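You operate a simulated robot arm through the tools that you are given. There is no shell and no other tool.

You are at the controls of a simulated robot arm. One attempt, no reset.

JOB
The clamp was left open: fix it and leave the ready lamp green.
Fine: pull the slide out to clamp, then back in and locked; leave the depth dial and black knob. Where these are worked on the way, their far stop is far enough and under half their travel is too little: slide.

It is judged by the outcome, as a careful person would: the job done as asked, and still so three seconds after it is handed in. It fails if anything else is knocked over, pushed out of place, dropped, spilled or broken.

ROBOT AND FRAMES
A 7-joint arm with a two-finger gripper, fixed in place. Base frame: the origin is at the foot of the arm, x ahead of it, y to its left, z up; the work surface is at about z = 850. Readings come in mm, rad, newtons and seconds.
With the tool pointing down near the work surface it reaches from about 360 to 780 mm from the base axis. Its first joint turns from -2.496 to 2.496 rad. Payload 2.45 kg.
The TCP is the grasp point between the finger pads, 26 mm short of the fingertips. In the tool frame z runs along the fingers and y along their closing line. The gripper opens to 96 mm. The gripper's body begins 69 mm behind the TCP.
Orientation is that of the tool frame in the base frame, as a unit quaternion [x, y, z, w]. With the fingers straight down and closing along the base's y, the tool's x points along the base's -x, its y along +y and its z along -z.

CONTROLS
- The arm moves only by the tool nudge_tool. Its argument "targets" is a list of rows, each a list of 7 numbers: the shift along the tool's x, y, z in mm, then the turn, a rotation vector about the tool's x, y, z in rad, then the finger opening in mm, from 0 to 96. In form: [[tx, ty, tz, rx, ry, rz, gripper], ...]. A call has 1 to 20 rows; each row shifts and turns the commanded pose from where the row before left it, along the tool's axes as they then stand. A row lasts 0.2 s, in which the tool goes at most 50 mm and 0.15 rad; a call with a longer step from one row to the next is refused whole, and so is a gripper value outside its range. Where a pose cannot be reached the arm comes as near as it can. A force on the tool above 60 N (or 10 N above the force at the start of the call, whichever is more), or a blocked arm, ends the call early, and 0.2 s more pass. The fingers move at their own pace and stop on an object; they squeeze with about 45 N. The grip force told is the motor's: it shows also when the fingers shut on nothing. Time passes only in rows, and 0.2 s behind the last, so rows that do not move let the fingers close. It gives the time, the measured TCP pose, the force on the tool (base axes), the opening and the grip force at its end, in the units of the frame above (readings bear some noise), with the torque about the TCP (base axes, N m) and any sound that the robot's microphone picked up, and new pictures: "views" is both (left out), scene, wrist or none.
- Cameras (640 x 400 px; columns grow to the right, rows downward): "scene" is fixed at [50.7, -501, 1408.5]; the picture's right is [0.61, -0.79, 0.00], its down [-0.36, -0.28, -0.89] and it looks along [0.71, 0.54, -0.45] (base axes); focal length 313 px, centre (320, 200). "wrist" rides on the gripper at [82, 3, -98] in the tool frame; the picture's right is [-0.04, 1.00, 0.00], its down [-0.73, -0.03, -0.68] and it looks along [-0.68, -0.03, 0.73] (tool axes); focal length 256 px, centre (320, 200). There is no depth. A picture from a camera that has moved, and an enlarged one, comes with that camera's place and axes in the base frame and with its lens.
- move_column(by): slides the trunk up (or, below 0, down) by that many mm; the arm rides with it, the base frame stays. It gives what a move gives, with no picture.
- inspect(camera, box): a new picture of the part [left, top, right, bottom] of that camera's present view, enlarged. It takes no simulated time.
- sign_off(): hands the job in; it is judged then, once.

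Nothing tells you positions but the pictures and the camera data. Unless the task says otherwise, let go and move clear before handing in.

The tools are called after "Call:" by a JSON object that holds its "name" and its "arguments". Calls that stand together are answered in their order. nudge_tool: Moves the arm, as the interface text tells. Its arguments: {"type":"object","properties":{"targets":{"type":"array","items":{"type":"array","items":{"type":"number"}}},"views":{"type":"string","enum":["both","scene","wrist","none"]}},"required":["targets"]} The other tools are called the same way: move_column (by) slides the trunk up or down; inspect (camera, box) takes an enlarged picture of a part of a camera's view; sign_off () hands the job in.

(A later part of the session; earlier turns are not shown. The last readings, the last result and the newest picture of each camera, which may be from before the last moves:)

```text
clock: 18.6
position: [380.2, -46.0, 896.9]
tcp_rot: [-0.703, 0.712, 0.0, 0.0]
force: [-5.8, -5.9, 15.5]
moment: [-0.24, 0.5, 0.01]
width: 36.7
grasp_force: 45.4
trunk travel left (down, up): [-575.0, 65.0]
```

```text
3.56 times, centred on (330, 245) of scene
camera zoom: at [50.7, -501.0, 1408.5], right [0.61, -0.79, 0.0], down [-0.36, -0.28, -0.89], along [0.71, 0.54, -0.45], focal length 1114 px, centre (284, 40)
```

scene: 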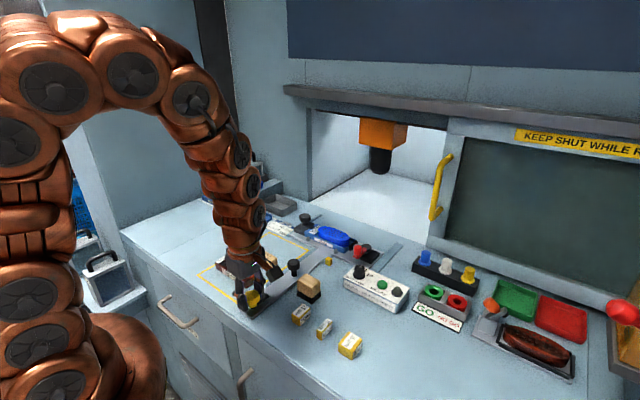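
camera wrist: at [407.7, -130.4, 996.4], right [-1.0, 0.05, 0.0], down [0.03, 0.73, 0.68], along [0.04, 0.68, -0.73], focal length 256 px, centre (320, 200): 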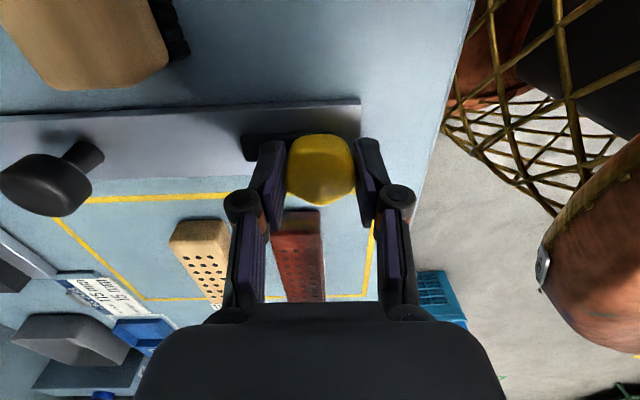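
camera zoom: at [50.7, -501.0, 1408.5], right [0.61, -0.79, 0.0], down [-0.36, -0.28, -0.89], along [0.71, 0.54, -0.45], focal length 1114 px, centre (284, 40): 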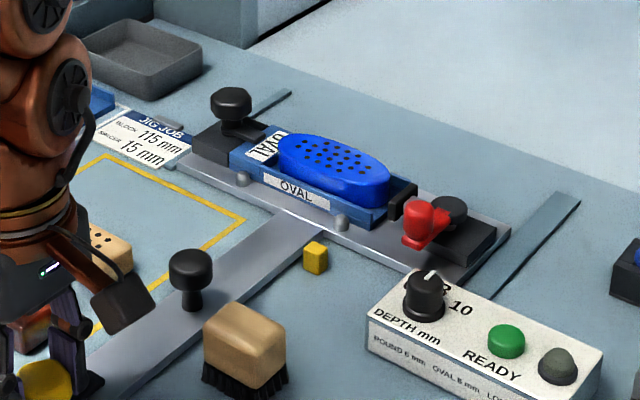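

It's out 260 mm, with the T-bar front edge close to the fixed cube, which may be the stop. I'll take small steps and watch the x force.

Call:
{"name": "nudge_tool", "arguments": {"targets": [[0.05, 3, 0, 0, 0, 0, 10], [0.05, 3, 0, 0, 0, 0, 10], [0.05, 3, 0, 0, 0, 0, 10], [0, 0, 0, 0, 0, 0, 10]], "views": "both"}}

Call:
{"name": "inspect", "arguments": {"camera": "scene", "box": [270, 200, 400, 280]}}

```text
clock: 19.7
position: [378.1, -47.2, 897.4]
tcp_rot: [-0.704, 0.71, -0.003, 0.004]
force: [27.0, -2.2, -31.9]
moment: [0.0, -0.44, 0.07]
width: 36.7
grasp_force: 45.3
trunk travel left (down, up): [-575.0, 65.0]
stopped in row 4: the force on the tool passed its limit at 62 N (the readings are from after the stop); the commanded pose is now the measured one
camera wrist: at [372.4, -130.7, 995.9], right [-1.0, 0.05, -0.01], down [0.03, 0.73, 0.68], along [0.04, 0.68, -0.73], focal length 256 px, centre (320, 200)
```

scene: 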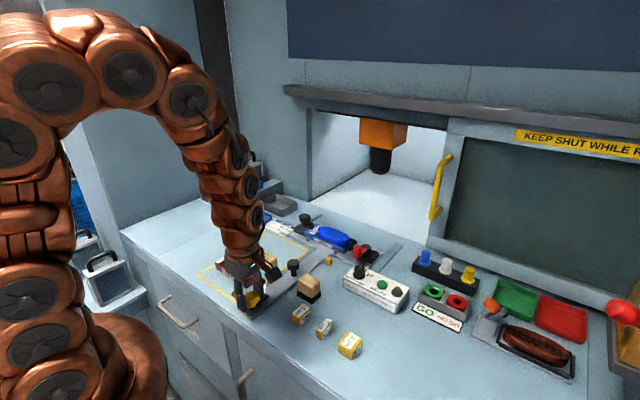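
wrist: 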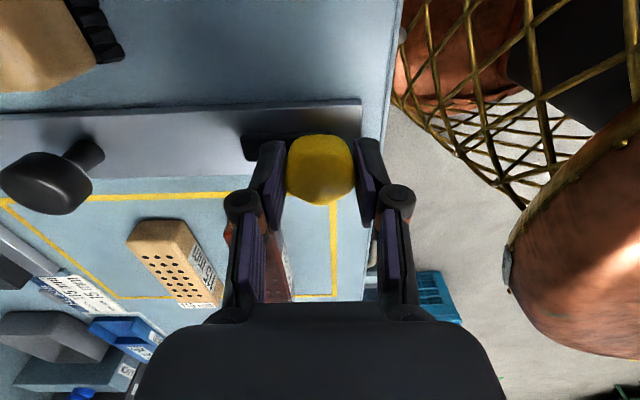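

```text
4.92 times, centred on (335, 240) of scene
camera zoom: at [50.7, -501.0, 1408.5], right [0.61, -0.79, 0.0], down [-0.36, -0.28, -0.89], along [0.71, 0.54, -0.45], focal length 1543 px, centre (246, 3)
```

zoom: 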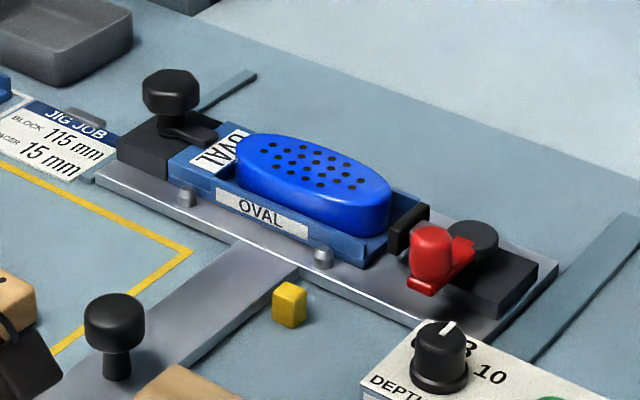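

The slide is at its out stop, about 262 mm of travel. I'll release the knob and rise straight up.

Call:
{"name": "nudge_tool", "arguments": {"targets": [[0, -1, 0, 0, 0, 0, 40], [0, 0, 0, 0, 0, 0, 56], [0, 0, 0, 0, 0, 0, 60], [0, 0, 0, 0, 0, 0, 60]], "views": "wrist"}}

```text
clock: 20.7
position: [374.8, -46.6, 898.5]
tcp_rot: [-0.704, 0.71, -0.003, 0.003]
force: [0.4, 0.1, 0.2]
moment: [0.02, -0.01, 0.01]
width: 60.2
grasp_force: 0.1
trunk travel left (down, up): [-575.0, 65.0]
camera wrist: at [370.2, -130.7, 997.2], right [-1.0, 0.05, -0.01], down [0.03, 0.73, 0.68], along [0.04, 0.68, -0.73], focal length 256 px, centre (320, 200)
```

wrist: 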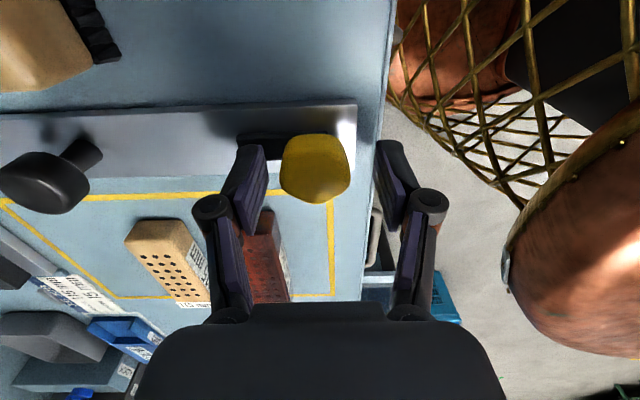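

The knob is free. I'll rise, turn the tool back to its neutral yaw, and move to look at the red clamp lever, which should now be near (678, -160).

Call:
{"name": "nudge_tool", "arguments": {"targets": [[0, 0, -40, 0, 0, 0, 60], [0, 0, -40, 0, 0, 0, 60], [0, 0, -40, 0, 0, 0, 60], [0, 0, 0, 0, 0, 0.142, 60], [0, 0, 0, 0, 0, 0.142, 60], [0, 0, 0, 0, 0, 0.142, 60], [0, 0, 0, 0, 0, 0.142, 60], [0, 0, 0, 0, 0, 0.142, 60], [0, 0, 0, 0, 0, 0.142, 60], [0, 0, 0, 0, 0, 0.142, 60], [0, 0, 0, 0, 0, 0.142, 60], [0, 0, 0, 0, 0, 0.142, 60], [0, 0, 0, 0, 0, 0.142, 60], [0, 0, 0, 0, 0, 0.142, 60], [-37, -22.6, 0, 0, 0, 0, 60], [-37, -22.6, 0, 0, 0, 0, 60], [-37, -22.6, 0, 0, 0, 0, 60], [-37, -22.6, 0, 0, 0, 0, 60], [-37, -22.6, 0, 0, 0, 0, 60]], "views": "both"}}

Call:
{"name": "inspect", "arguments": {"camera": "scene", "box": [330, 220, 400, 265]}}

Call:
{"name": "inspect", "arguments": {"camera": "wrist", "box": [240, 80, 440, 205]}}

```text
clock: 24.7
position: [560.0, -163.4, 1019.3]
tcp_rot: [0.001, 1.0, 0.001, 0.006]
force: [-0.4, 0.2, 0.7]
moment: [-0.03, 0.03, 0.04]
width: 60.0
grasp_force: 0.1
trunk travel left (down, up): [-575.0, 65.0]
camera wrist: at [477.4, -161.9, 1117.2], right [0.04, 1.0, 0.0], down [0.73, -0.03, 0.69], along [0.69, -0.03, -0.73], focal length 256 px, centre (320, 200)
```

scene: 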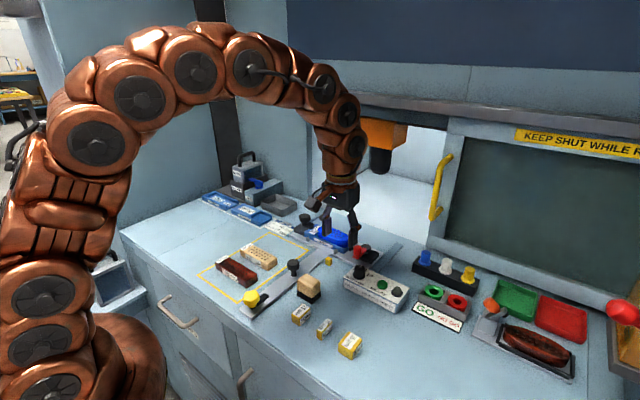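
wrist: 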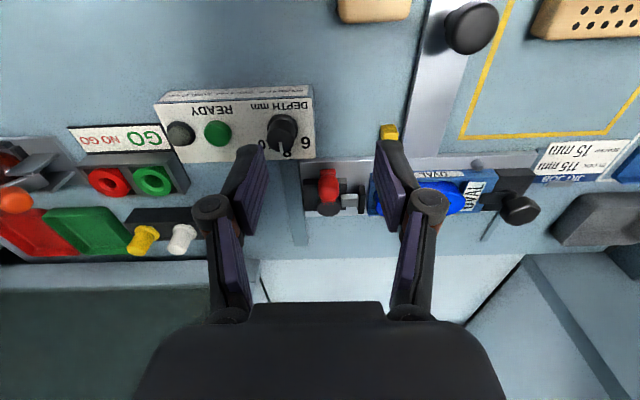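

```text
8.89 times, centred on (365, 242) of scene
camera zoom: at [50.7, -501.0, 1408.5], right [0.61, -0.79, 0.0], down [-0.36, -0.28, -0.89], along [0.71, 0.54, -0.45], focal length 2785 px, centre (-80, -178)
```

zoom: 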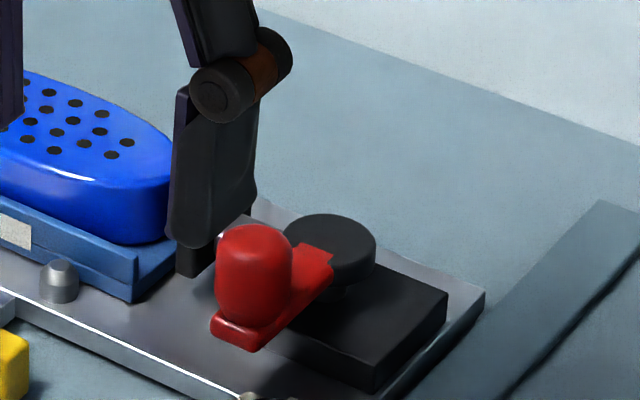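

```text
3.20 times, centred on (340, 142) of wrist
camera zoom: at [477.4, -161.9, 1117.2], right [0.04, 1.0, 0.0], down [0.73, -0.03, 0.69], along [0.69, -0.03, -0.73], focal length 819 px, centre (256, 384)
```

zoom: 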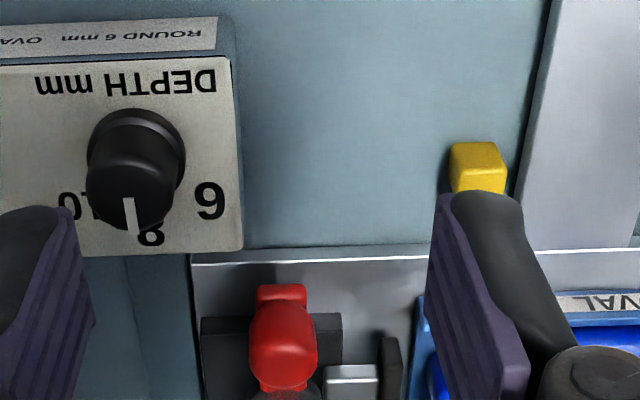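

The clamp has a red arm with an upright red grip running from a dark hub toward -x. I'll get a closer, unobstructed view to understand how it swings.

Call:
{"name": "nudge_tool", "arguments": {"targets": [[-32, -1, 10, 0, 0, 0, 80], [-32, -1, 9, 0, 0, 0, 96], [0, 0, 0, 0, 0, 0, 96]], "views": "both"}}

Call:
{"name": "inspect", "arguments": {"camera": "wrist", "box": [264, 90, 424, 190]}}

Call:
{"name": "inspect", "arguments": {"camera": "scene", "box": [330, 220, 400, 265]}}

```text
clock: 25.5
position: [624.7, -163.2, 1000.8]
tcp_rot: [0.001, 1.0, 0.001, 0.006]
force: [-0.1, 0.1, 0.3]
moment: [-0.02, -0.04, 0.01]
width: 95.8
grasp_force: 0.1
trunk travel left (down, up): [-575.0, 65.0]
camera wrist: at [542.1, -161.9, 1098.4], right [0.04, 1.0, 0.0], down [0.73, -0.03, 0.69], along [0.69, -0.03, -0.73], focal length 256 px, centre (320, 200)
```

scene: 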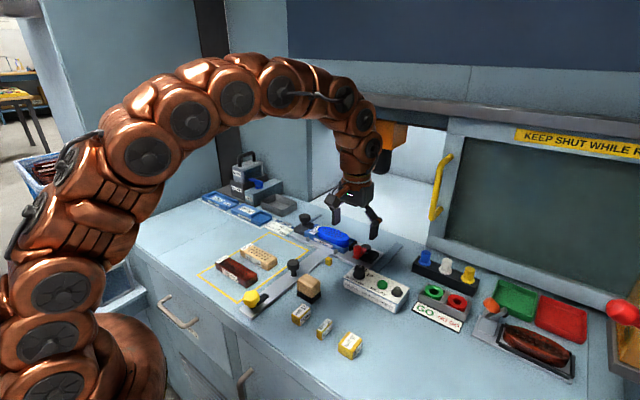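
wrist: 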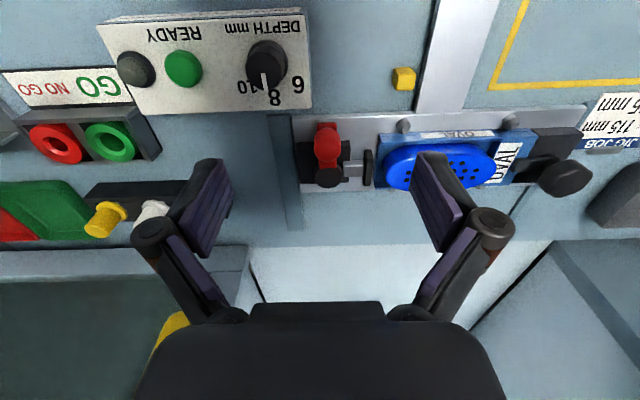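

```text
4.00 times, centred on (344, 140) of wrist
camera zoom: at [542.1, -161.9, 1098.4], right [0.04, 1.0, 0.0], down [0.73, -0.03, 0.69], along [0.69, -0.03, -0.73], focal length 1024 px, centre (224, 440)
```

zoom: 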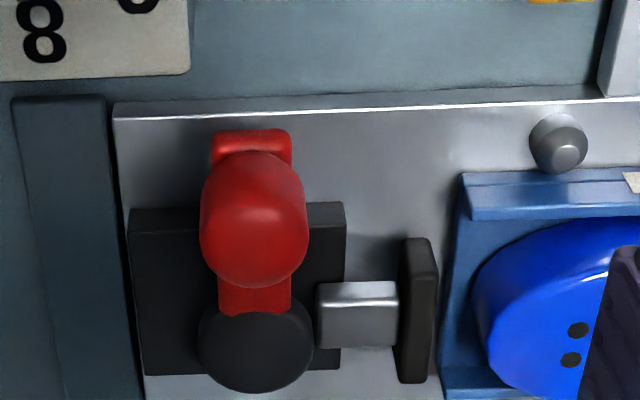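

```text
8.89 times, centred on (365, 242) of scene
camera zoom: at [50.7, -501.0, 1408.5], right [0.61, -0.79, 0.0], down [-0.36, -0.28, -0.89], along [0.71, 0.54, -0.45], focal length 2785 px, centre (-80, -178)
```

zoom: 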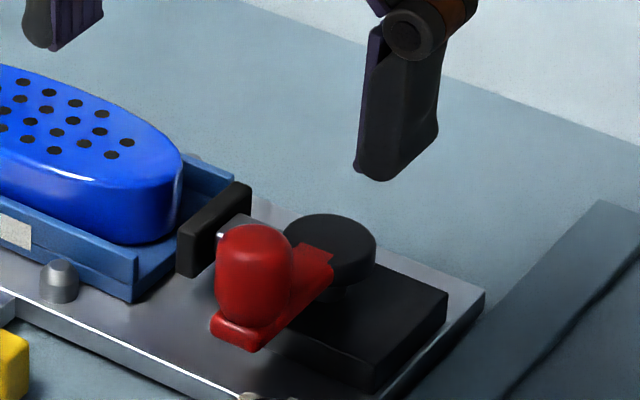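

The red grip is at roughly (664, -160, 884–910) and its hub at about (705, -161), so the lever is about 41 mm long. A dark plunger pad faces the jig with a gap of a few mm. I'll position above the grip with the fingers on its ±y sides.

Call:
{"name": "nudge_tool", "arguments": {"targets": [[-13, 0.9, 18, 0, 0.012, 0, 56], [-13, 0.9, 18, 0, 0, 0, 52], [-13.3, 0.9, 17, 0, 0, 0, 52], [0, 0, 0, 0, 0, 0, 52]], "views": "both"}}

Call:
{"name": "inspect", "arguments": {"camera": "wrist", "box": [220, 50, 420, 175]}}

Call:
{"name": "inspect", "arguments": {"camera": "scene", "box": [330, 215, 400, 260]}}

```text
clock: 26.5
position: [661.4, -159.6, 949.3]
tcp_rot: [0.002, 1.0, 0.0, 0.0]
force: [0.5, -1.2, 0.0]
moment: [-0.01, 0.0, -0.01]
width: 52.3
grasp_force: 0.1
trunk travel left (down, up): [-575.0, 65.0]
camera wrist: at [581.4, -158.5, 1048.2], right [0.04, 1.0, 0.0], down [0.73, -0.03, 0.68], along [0.68, -0.03, -0.73], focal length 256 px, centre (320, 200)
```

scene: 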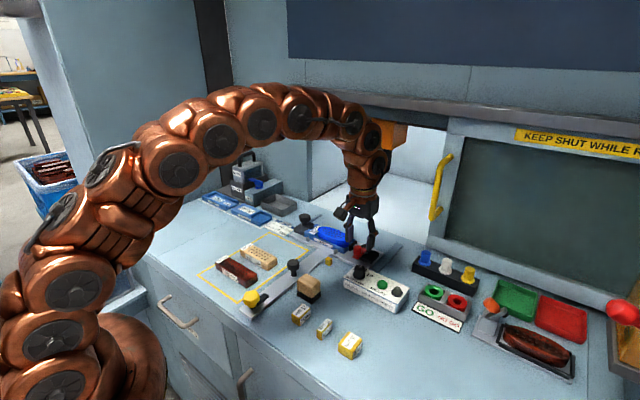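
wrist: 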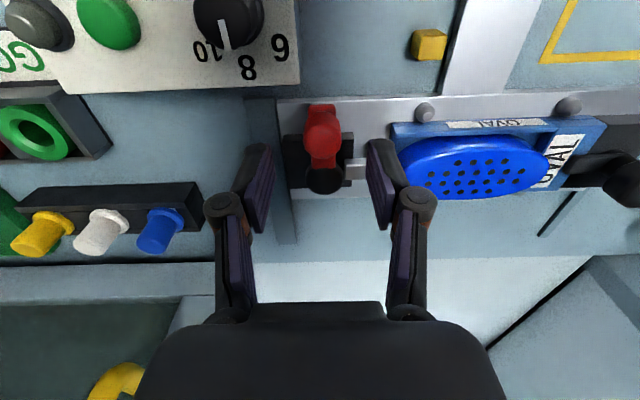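

```text
3.20 times, centred on (320, 112) of wrist
camera zoom: at [581.4, -158.5, 1048.2], right [0.04, 1.0, 0.0], down [0.73, -0.03, 0.68], along [0.68, -0.03, -0.73], focal length 819 px, centre (320, 480)
```

zoom: 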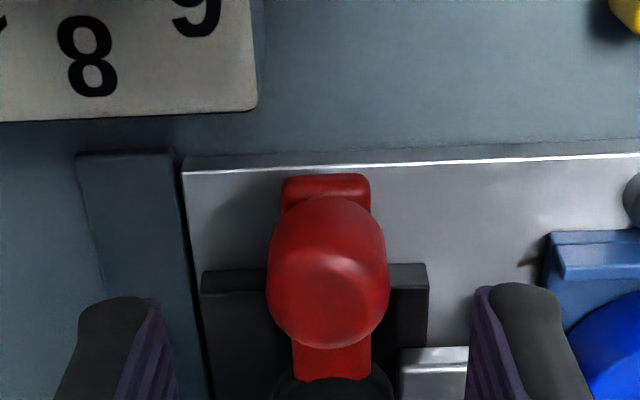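

```text
8.89 times, centred on (365, 238) of scene
camera zoom: at [50.7, -501.0, 1408.5], right [0.61, -0.79, 0.0], down [-0.36, -0.28, -0.89], along [0.71, 0.54, -0.45], focal length 2785 px, centre (-80, -133)
```

zoom: 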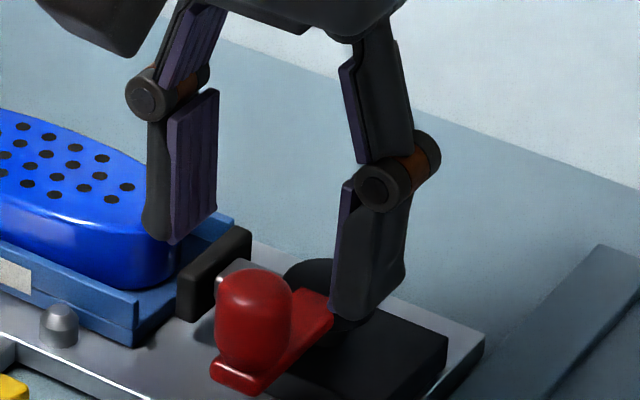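

The red grip is confirmed at (664.5, -160.6), about 25 mm in diameter. I'll descend around it to z≈914 with the fingers open.

Call:
{"name": "nudge_tool", "arguments": {"targets": [[-3, -1, 12, 0, 0, 0, 50], [0, 0, 12, 0, 0, 0, 50], [0, 0, 11, 0, 0, 0, 50], [0, 0, 0, 0, 0, 0, 50]], "views": "both"}}

Call:
{"name": "inspect", "arguments": {"camera": "wrist", "box": [220, 70, 420, 195]}}

Call:
{"name": "inspect", "arguments": {"camera": "scene", "box": [330, 215, 400, 260]}}

```text
clock: 27.5
position: [665.7, -160.7, 914.7]
tcp_rot: [0.0, 1.0, 0.001, -0.002]
force: [0.3, -0.3, -0.3]
moment: [0.0, -0.04, -0.06]
width: 49.9
grasp_force: 0.1
trunk travel left (down, up): [-575.0, 65.0]
camera wrist: at [583.9, -159.1, 1012.9], right [0.04, 1.0, 0.0], down [0.74, -0.03, 0.68], along [0.68, -0.03, -0.74], focal length 256 px, centre (320, 200)
```

scene: 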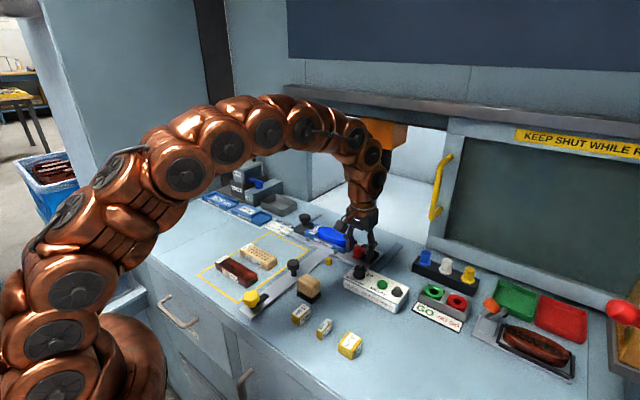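
wrist: 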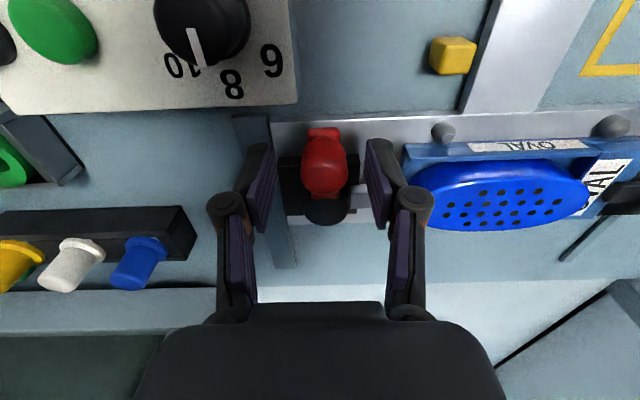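

```text
3.20 times, centred on (320, 132) of wrist
camera zoom: at [583.9, -159.1, 1012.9], right [0.04, 1.0, 0.0], down [0.74, -0.03, 0.68], along [0.68, -0.03, -0.74], focal length 819 px, centre (320, 416)
```

zoom: 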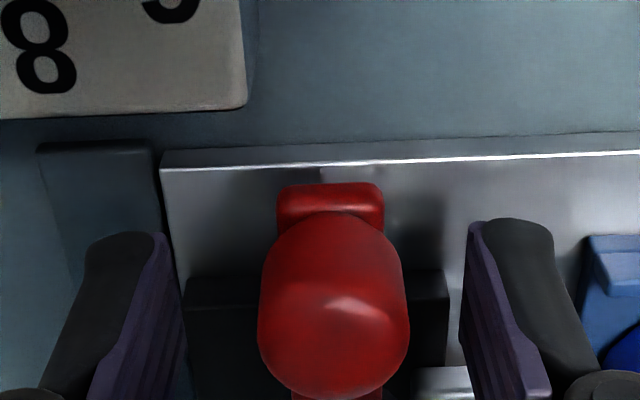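

```text
8.89 times, centred on (365, 238) of scene
camera zoom: at [50.7, -501.0, 1408.5], right [0.61, -0.79, 0.0], down [-0.36, -0.28, -0.89], along [0.71, 0.54, -0.45], focal length 2785 px, centre (-80, -133)
```

zoom: 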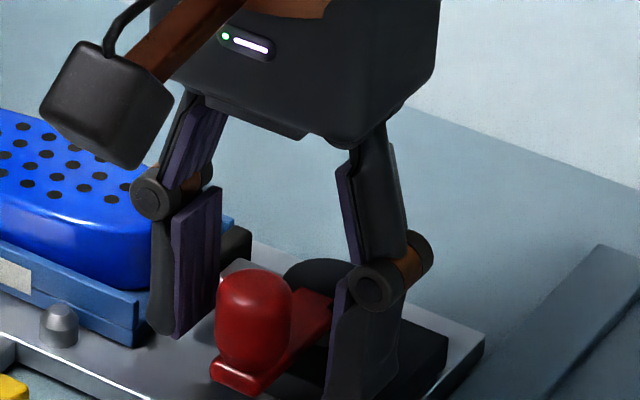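

The fingers straddle the red grip with about 1.5 mm of offset. I'll centre and close on it.

Call:
{"name": "nudge_tool", "arguments": {"targets": [[0, 1.5, 0, 0, 0, 0, 40], [0, 0, 0, 0, 0, 0, 30], [0, 0, 0, 0, 0, 0, 10], [0, 0, 0, 0, 0, 0, 10], [0, 0, 0, 0, 0, 0, 10]], "views": "both"}}

Call:
{"name": "inspect", "arguments": {"camera": "scene", "box": [330, 215, 400, 260]}}

```text
clock: 28.7
position: [665.7, -160.0, 913.4]
tcp_rot: [0.001, 1.0, 0.001, 0.0]
force: [-1.0, 1.3, 0.6]
moment: [-0.01, 0.06, -0.01]
width: 21.3
grasp_force: 45.3
trunk travel left (down, up): [-575.0, 65.0]
camera wrist: at [583.8, -157.6, 1012.9], right [0.04, 1.0, 0.0], down [0.73, -0.03, 0.68], along [0.68, -0.03, -0.74], focal length 256 px, centre (320, 200)
```

scene: 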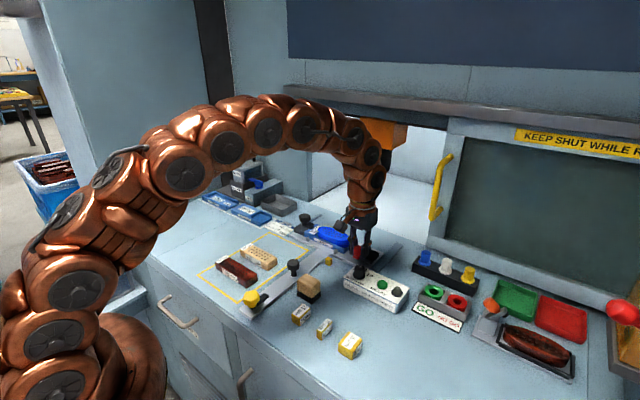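
wrist: 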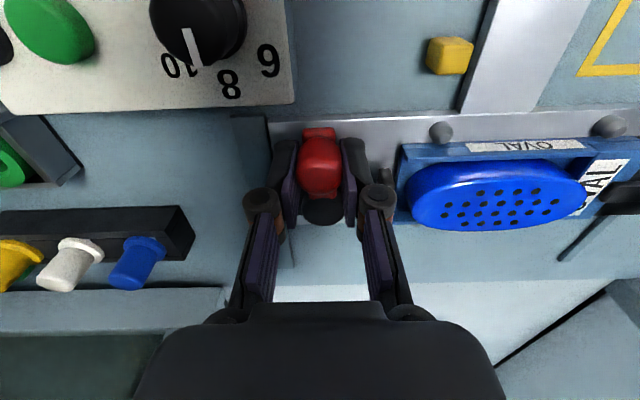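

```text
8.89 times, centred on (365, 238) of scene
camera zoom: at [50.7, -501.0, 1408.5], right [0.61, -0.79, 0.0], down [-0.36, -0.28, -0.89], along [0.71, 0.54, -0.45], focal length 2785 px, centre (-80, -133)
```

zoom: 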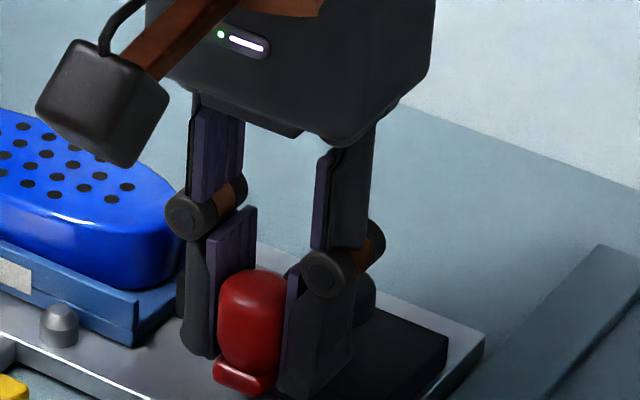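

I have the grip at 21 mm width. I'll test a small swing toward -y first, about 3 mm with matching yaw, and check whether it moves freely.

Call:
{"name": "nudge_tool", "arguments": {"targets": [[0, -1.5, 0, 0, 0, -0.0375, 10], [-0.1, -1.5, 0, 0, 0, -0.0375, 10], [0, 0, 0, 0, 0, 0, 10]], "views": "wrist"}}

```text
clock: 29.5
position: [666.0, -161.8, 914.3]
tcp_rot: [-0.036, 0.999, 0.001, -0.002]
force: [-3.2, 1.6, -2.2]
moment: [0.01, 0.22, 0.05]
width: 21.4
grasp_force: 44.7
trunk travel left (down, up): [-575.0, 65.0]
camera wrist: at [584.5, -166.9, 1012.9], right [-0.03, 1.0, 0.0], down [0.74, 0.02, 0.68], along [0.68, 0.02, -0.74], focal length 256 px, centre (320, 200)
```

wrist: 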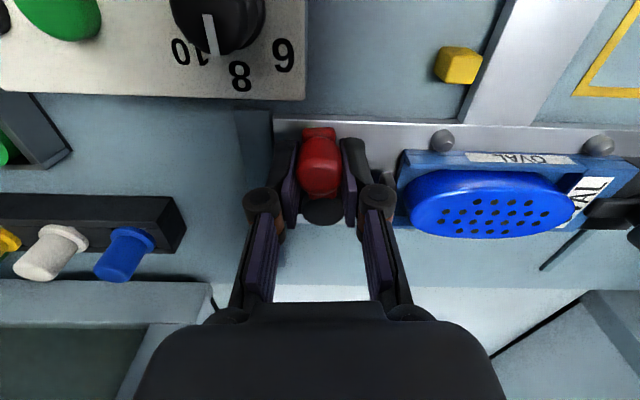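

It moves freely with almost no force. I'll continue the arc toward -y.

Call:
{"name": "nudge_tool", "arguments": {"targets": [[-0.1, -2.5, 0, 0, 0, -0.07, 10], [-0.1, -2.5, 0, 0, 0, -0.07, 10], [0, 0, 0, 0, 0, 0, 10]], "views": "both"}}

Call:
{"name": "inspect", "arguments": {"camera": "wrist", "box": [240, 100, 440, 225]}}

Call:
{"name": "inspect", "arguments": {"camera": "scene", "box": [330, 215, 400, 260]}}

```text
clock: 30.3
position: [666.9, -168.7, 915.4]
tcp_rot: [-0.107, 0.994, 0.001, -0.002]
force: [-3.7, 0.8, -2.0]
moment: [0.01, 0.09, 0.07]
width: 21.6
grasp_force: 45.2
trunk travel left (down, up): [-575.0, 65.0]
camera wrist: at [586.6, -183.8, 1012.8], right [-0.17, 0.98, 0.0], down [0.72, 0.13, 0.68], along [0.67, 0.12, -0.73], focal length 256 px, centre (320, 200)
```

scene: 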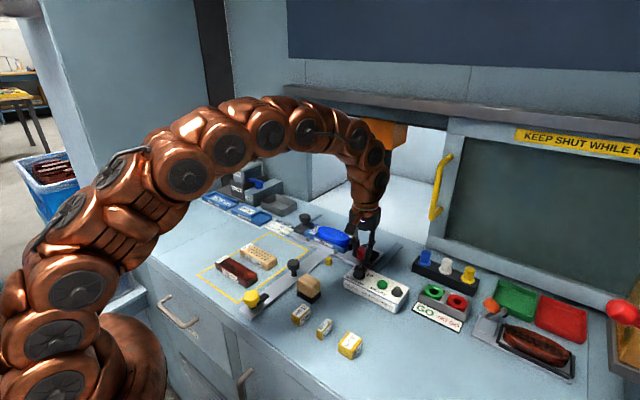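
wrist: 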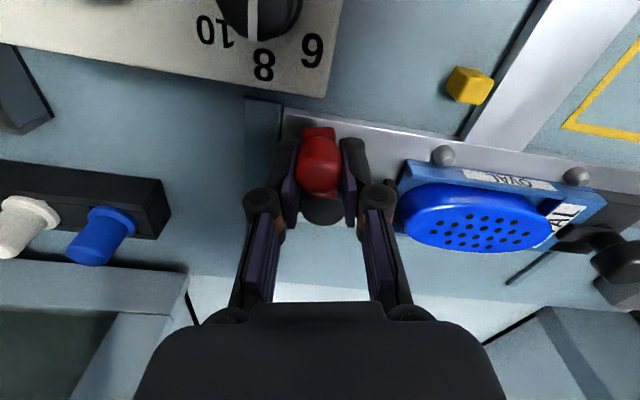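

```text
3.20 times, centred on (340, 162) of wrist
camera zoom: at [586.6, -183.8, 1012.8], right [-0.17, 0.98, 0.0], down [0.72, 0.13, 0.68], along [0.67, 0.12, -0.73], focal length 819 px, centre (256, 320)
```

zoom: 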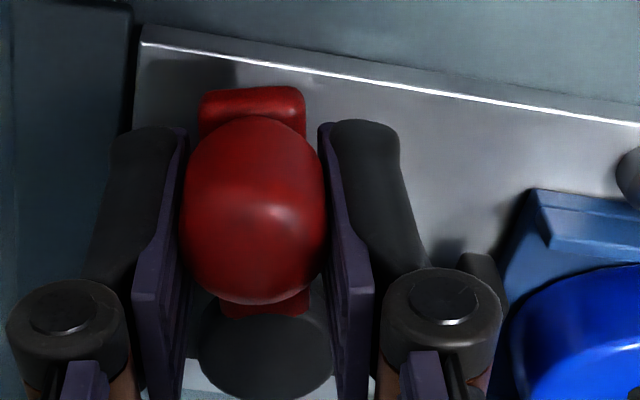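

```text
8.89 times, centred on (365, 238) of scene
camera zoom: at [50.7, -501.0, 1408.5], right [0.61, -0.79, 0.0], down [-0.36, -0.28, -0.89], along [0.71, 0.54, -0.45], focal length 2785 px, centre (-80, -133)
```

zoom: 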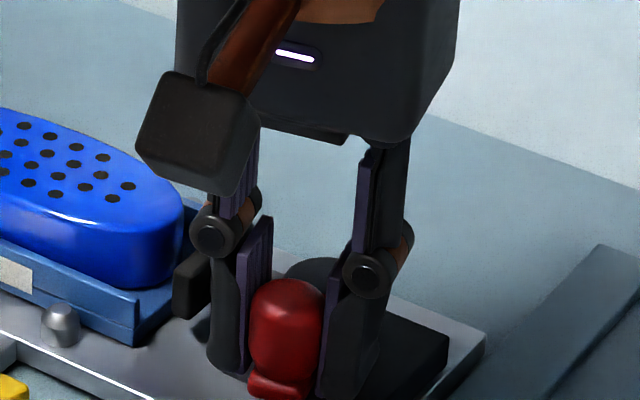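

The lever swings freely toward -y. I'll continue along the arc in small steps, keeping the yaw matched.

Call:
{"name": "nudge_tool", "arguments": {"targets": [[-0.2, -4, 0, 0, 0, -0.1, 10], [-0.2, -4, 0, 0, 0, -0.1, 10], [-0.2, -4, 0, 0, 0, -0.1, 10], [-0.2, -4, 0, 0, 0, -0.1, 10], [0, 0, 0, 0, 0, 0, 10]], "views": "both"}}

Call:
{"name": "inspect", "arguments": {"camera": "wrist", "box": [240, 100, 440, 225]}}

Call:
{"name": "inspect", "arguments": {"camera": "scene", "box": [330, 215, 400, 260]}}

```text
clock: 31.5
position: [673.3, -181.8, 912.6]
tcp_rot: [-0.303, 0.953, 0.0, 0.0]
force: [1.4, 0.8, -5.5]
moment: [0.27, -0.5, -0.05]
width: 21.5
grasp_force: 44.8
trunk travel left (down, up): [-575.0, 65.0]
camera wrist: at [604.7, -228.3, 1012.8], right [-0.54, 0.84, 0.0], down [0.62, 0.4, 0.68], along [0.57, 0.37, -0.73], focal length 256 px, centre (320, 200)
```

scene: 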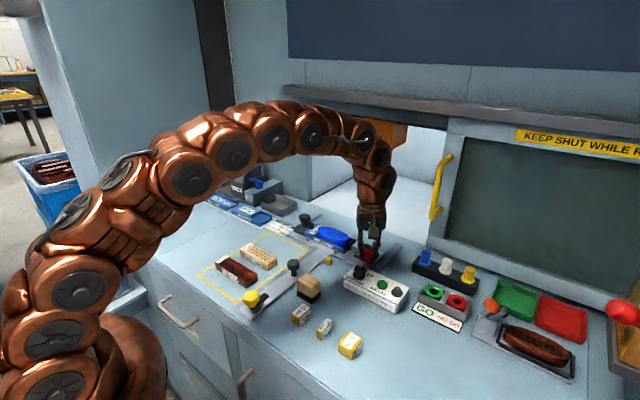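
wrist: 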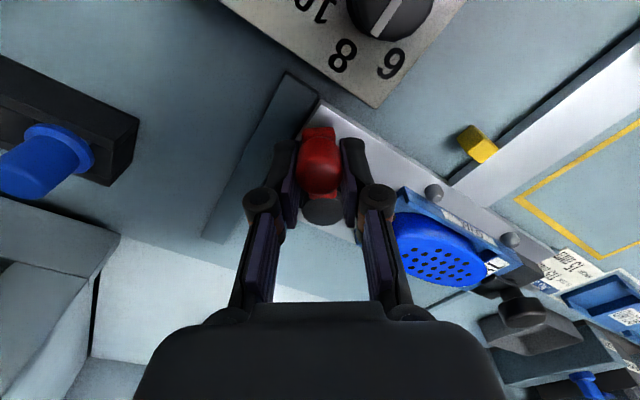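

```text
3.20 times, centred on (340, 162) of wrist
camera zoom: at [604.7, -228.3, 1012.8], right [-0.54, 0.84, 0.0], down [0.62, 0.4, 0.68], along [0.57, 0.37, -0.73], focal length 819 px, centre (256, 320)
```

zoom: 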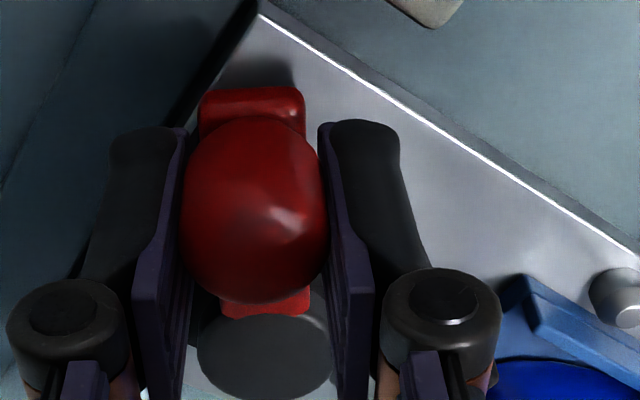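

```text
8.89 times, centred on (365, 238) of scene
camera zoom: at [50.7, -501.0, 1408.5], right [0.61, -0.79, 0.0], down [-0.36, -0.28, -0.89], along [0.71, 0.54, -0.45], focal length 2785 px, centre (-80, -133)
```

zoom: 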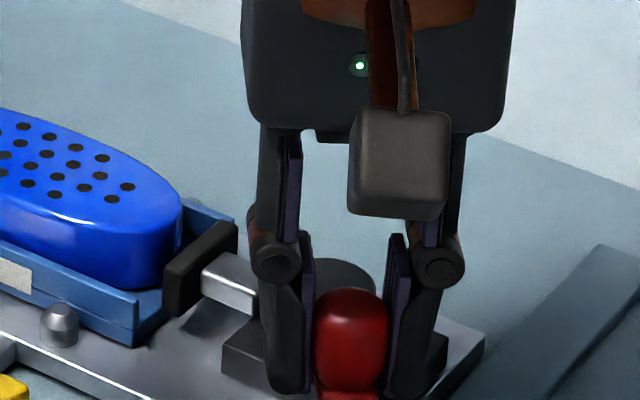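

The plunger pad is visibly moving toward the jig, so this is the closing direction. I'll continue.

Call:
{"name": "nudge_tool", "arguments": {"targets": [[-0.2, -4, 0, 0, 0, -0.1, 10], [-0.2, -4, 0, 0, 0, -0.1, 10], [-0.2, -4, 0, 0, 0, -0.1, 10], [-0.2, -4, 0, 0, 0, -0.1, 10], [-0.2, -4, 0, 0, 0, -0.1, 10], [0, 0, 0, 0, 0, 0, 10]], "views": "both"}}

Call:
{"name": "inspect", "arguments": {"camera": "wrist", "box": [240, 100, 440, 225]}}

Call:
{"name": "inspect", "arguments": {"camera": "scene", "box": [320, 215, 400, 265]}}

```text
clock: 32.9
position: [687.2, -194.5, 914.5]
tcp_rot: [-0.529, 0.849, 0.001, -0.001]
force: [3.3, 1.9, 2.0]
moment: [-0.05, -0.02, -0.12]
width: 21.3
grasp_force: 45.2
trunk travel left (down, up): [-575.0, 65.0]
camera wrist: at [649.4, -268.1, 1012.7], right [-0.88, 0.48, 0.0], down [0.35, 0.64, 0.68], along [0.32, 0.6, -0.73], focal length 256 px, centre (320, 200)
```

scene: 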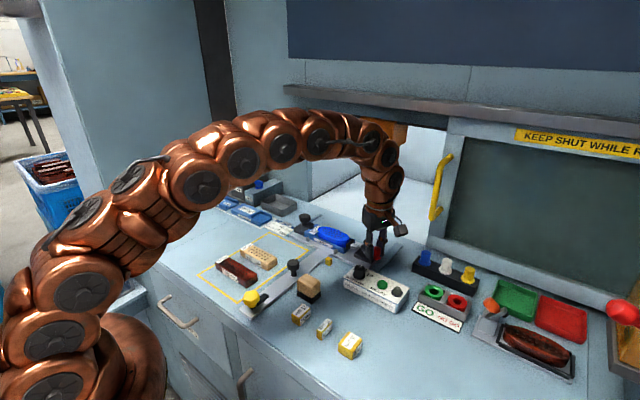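
wrist: 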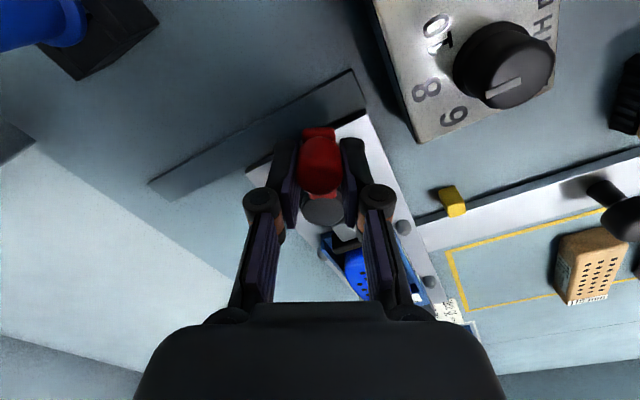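

```text
3.20 times, centred on (340, 162) of wrist
camera zoom: at [649.4, -268.1, 1012.7], right [-0.88, 0.48, 0.0], down [0.35, 0.64, 0.68], along [0.32, 0.6, -0.73], focal length 819 px, centre (256, 320)
```

zoom: 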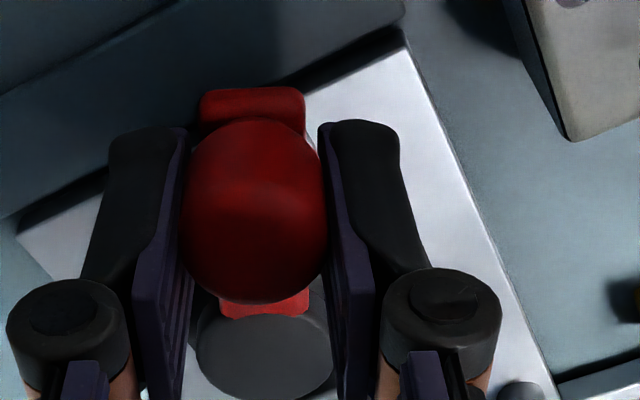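

```text
8.00 times, centred on (360, 240) of scene
camera zoom: at [50.7, -501.0, 1408.5], right [0.61, -0.79, 0.0], down [-0.36, -0.28, -0.89], along [0.71, 0.54, -0.45], focal length 2507 px, centre (0, -120)
```

zoom: 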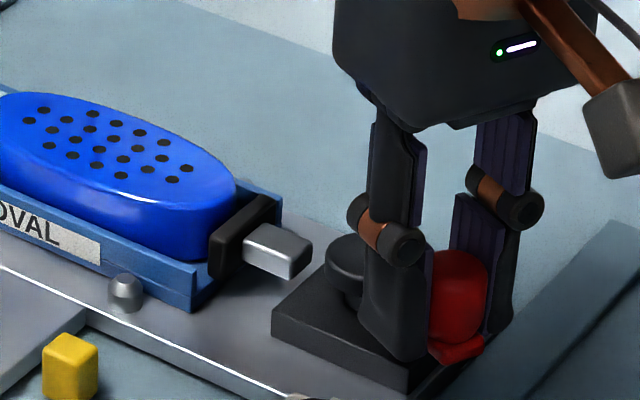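

The pad is nearly at the jig with the lever at about 63°. I'll continue the arc and watch for the end stop.

Call:
{"name": "nudge_tool", "arguments": {"targets": [[-0.2, -4, 0, 0, 0, -0.1, 10], [-0.2, -4, 0, 0, 0, -0.1, 10], [-0.2, -4, 0, 0, 0, -0.1, 10], [-0.2, -4, 0, 0, 0, -0.1, 10], [0, 0, 0, 0, 0, 0, 10]], "views": "both"}}

Call:
{"name": "inspect", "arguments": {"camera": "wrist", "box": [240, 100, 440, 225]}}

Call:
{"name": "inspect", "arguments": {"camera": "scene", "box": [320, 215, 400, 265]}}

```text
clock: 34.1
position: [703.1, -198.4, 914.3]
tcp_rot: [-0.687, 0.726, 0.001, -0.001]
force: [-4.9, 4.6, 0.0]
moment: [-0.17, 0.04, -0.83]
width: 21.8
grasp_force: 44.2
trunk travel left (down, up): [-575.0, 65.0]
camera wrist: at [694.8, -281.0, 1012.6], right [-1.0, 0.1, 0.0], down [0.07, 0.73, 0.68], along [0.06, 0.68, -0.73], focal length 256 px, centre (320, 200)
```

scene: 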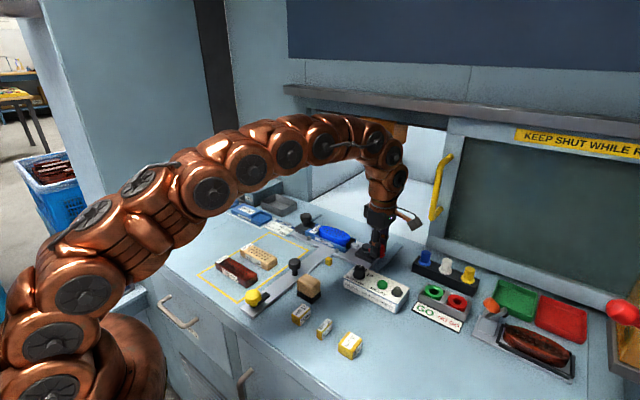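
wrist: 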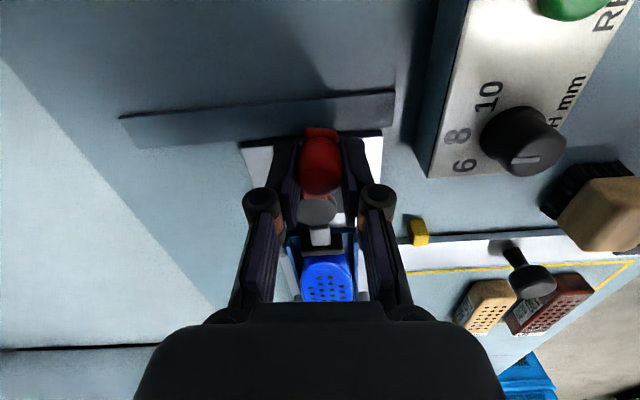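

```text
3.20 times, centred on (340, 162) of wrist
camera zoom: at [694.8, -281.0, 1012.6], right [-1.0, 0.1, 0.0], down [0.07, 0.73, 0.68], along [0.06, 0.68, -0.73], focal length 819 px, centre (256, 320)
```

zoom: 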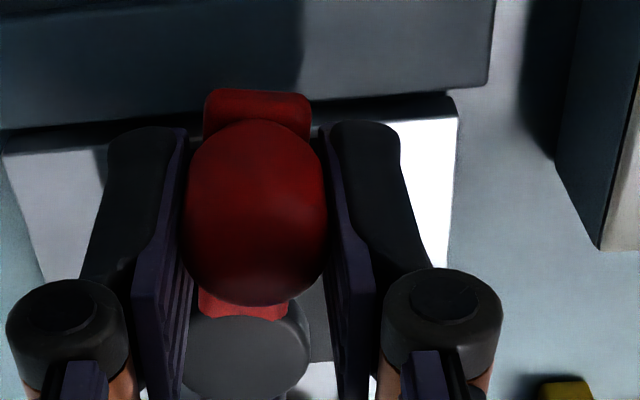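

```text
8.00 times, centred on (360, 240) of scene
camera zoom: at [50.7, -501.0, 1408.5], right [0.61, -0.79, 0.0], down [-0.36, -0.28, -0.89], along [0.71, 0.54, -0.45], focal length 2507 px, centre (0, -120)
```

zoom: 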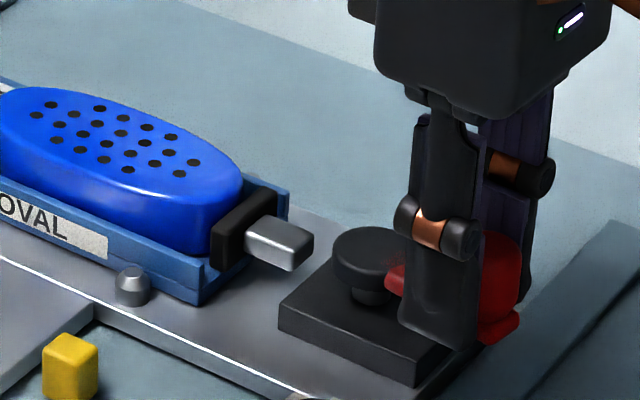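

The lever is at about 83° and the tool reads a -0.83 N·m reaction, so it's likely at or near its end stop. The slide drifted in by about 3 mm. I'll twist slightly more to confirm the stop.

Call:
{"name": "nudge_tool", "arguments": {"targets": [[-0.1, -1, 0, 0, 0, -0.06, 10], [0, 0, 0, 0, 0, -0.05, 10], [0, 0, 0, 0, 0, 0, 10]], "views": "both"}}

Call:
{"name": "inspect", "arguments": {"camera": "wrist", "box": [240, 100, 440, 225]}}

Call:
{"name": "inspect", "arguments": {"camera": "scene", "box": [320, 215, 400, 265]}}

```text
clock: 34.9
position: [703.8, -200.2, 913.7]
tcp_rot: [0.725, -0.688, -0.002, 0.0]
force: [-4.0, -1.2, 0.7]
moment: [-0.1, -0.38, -1.19]
width: 23.7
grasp_force: 44.7
trunk travel left (down, up): [-575.0, 65.0]
camera wrist: at [704.9, -282.5, 1012.6], right [-1.0, -0.01, 0.0], down [-0.01, 0.73, 0.68], along [-0.01, 0.68, -0.73], focal length 256 px, centre (320, 200)
```

scene: 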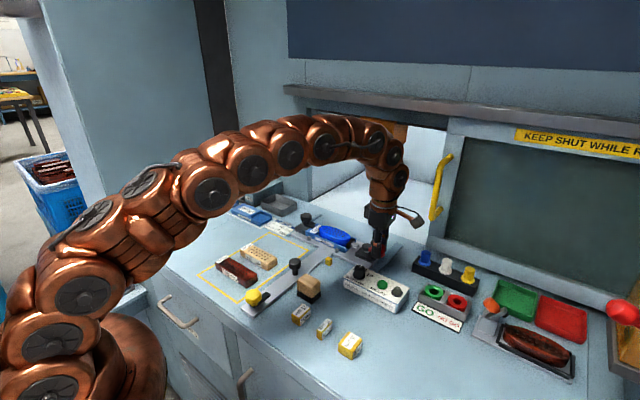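
wrist: 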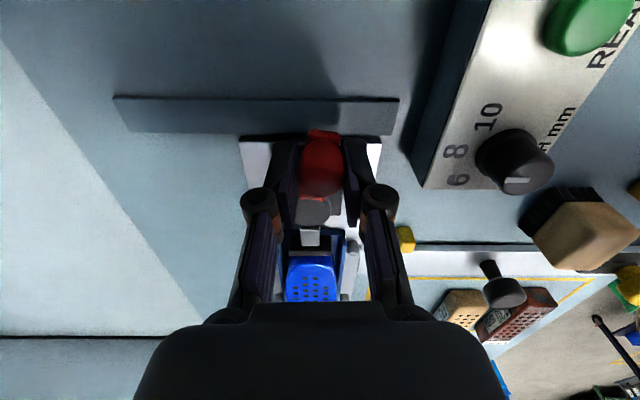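

```text
3.20 times, centred on (340, 162) of wrist
camera zoom: at [704.9, -282.5, 1012.6], right [-1.0, -0.01, 0.0], down [-0.01, 0.73, 0.68], along [-0.01, 0.68, -0.73], focal length 819 px, centre (256, 320)
```

zoom: 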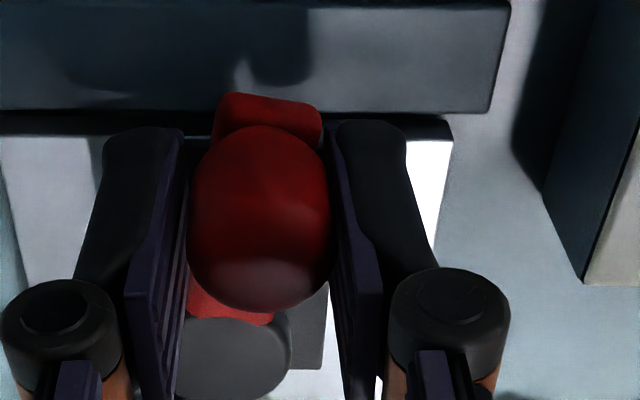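

```text
8.00 times, centred on (360, 240) of scene
camera zoom: at [50.7, -501.0, 1408.5], right [0.61, -0.79, 0.0], down [-0.36, -0.28, -0.89], along [0.71, 0.54, -0.45], focal length 2507 px, centre (0, -120)
```

zoom: 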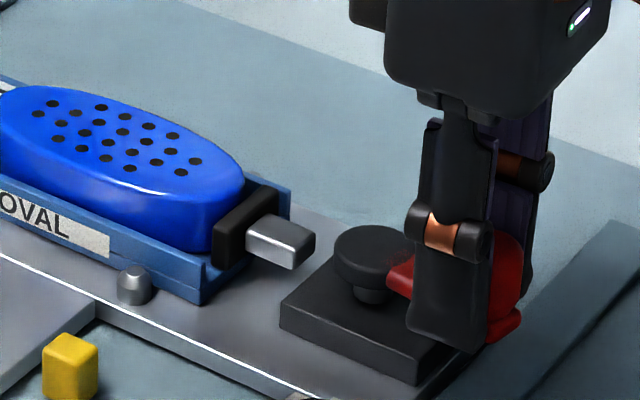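

The lever no longer turns under 1.2 N·m, so the clamp is at its closed stop. I'll untwist slightly, release, rise and check it stays closed.

Call:
{"name": "nudge_tool", "arguments": {"targets": [[0, 0, 0, 0, 0, 0.1, 10], [0, 0, 0, 0, 0, 0.05, 30], [0, 0, 0, 0, 0, 0, 50], [0, 0, 0, 0, 0, 0, 50], [0, 0, 0, 0, 0, 0, 50], [0, 0, -30, 0, 0, 0, 50], [0, 0, -40, 0, 0, 0, 50], [0, 0, -40, 0, 0, 0, 50], [0, 0, 0, 0, 0, 0, 50]], "views": "both"}}

Call:
{"name": "inspect", "arguments": {"camera": "scene", "box": [290, 205, 410, 280]}}

Call:
{"name": "inspect", "arguments": {"camera": "wrist", "box": [220, 100, 420, 225]}}

```text
clock: 36.9
position: [705.4, -195.5, 1024.5]
tcp_rot: [-0.672, 0.74, 0.002, 0.0]
force: [0.6, -0.1, -0.1]
moment: [0.02, 0.0, 0.04]
width: 49.8
grasp_force: 0.1
trunk travel left (down, up): [-575.0, 65.0]
camera wrist: at [694.5, -279.3, 1122.2], right [-0.99, 0.14, 0.0], down [0.1, 0.73, 0.68], along [0.09, 0.67, -0.73], focal length 256 px, centre (320, 200)
```

scene: 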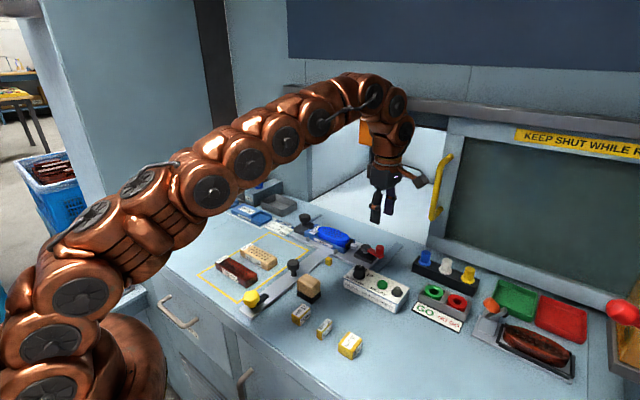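
wrist: 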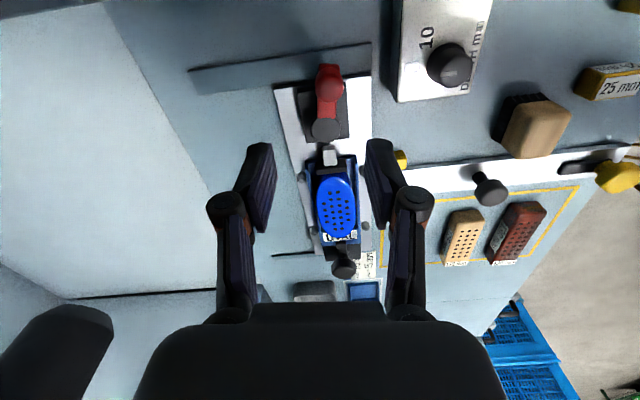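

```text
5.33 times, centred on (350, 242) of scene
camera zoom: at [50.7, -501.0, 1408.5], right [0.61, -0.79, 0.0], down [-0.36, -0.28, -0.89], along [0.71, 0.54, -0.45], focal length 1671 px, centre (160, -27)
```

zoom: 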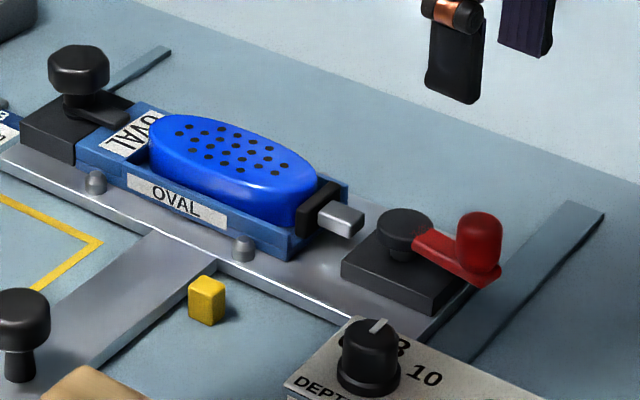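

```text
3.20 times, centred on (320, 162) of wrist
camera zoom: at [694.5, -279.3, 1122.2], right [-0.99, 0.14, 0.0], down [0.1, 0.73, 0.68], along [0.09, 0.67, -0.73], focal length 819 px, centre (320, 320)
```

zoom: 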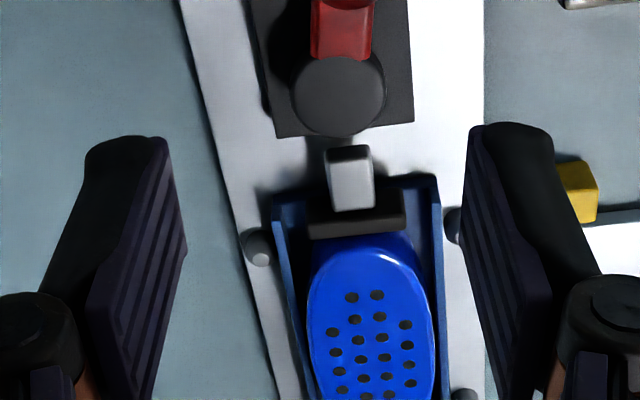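

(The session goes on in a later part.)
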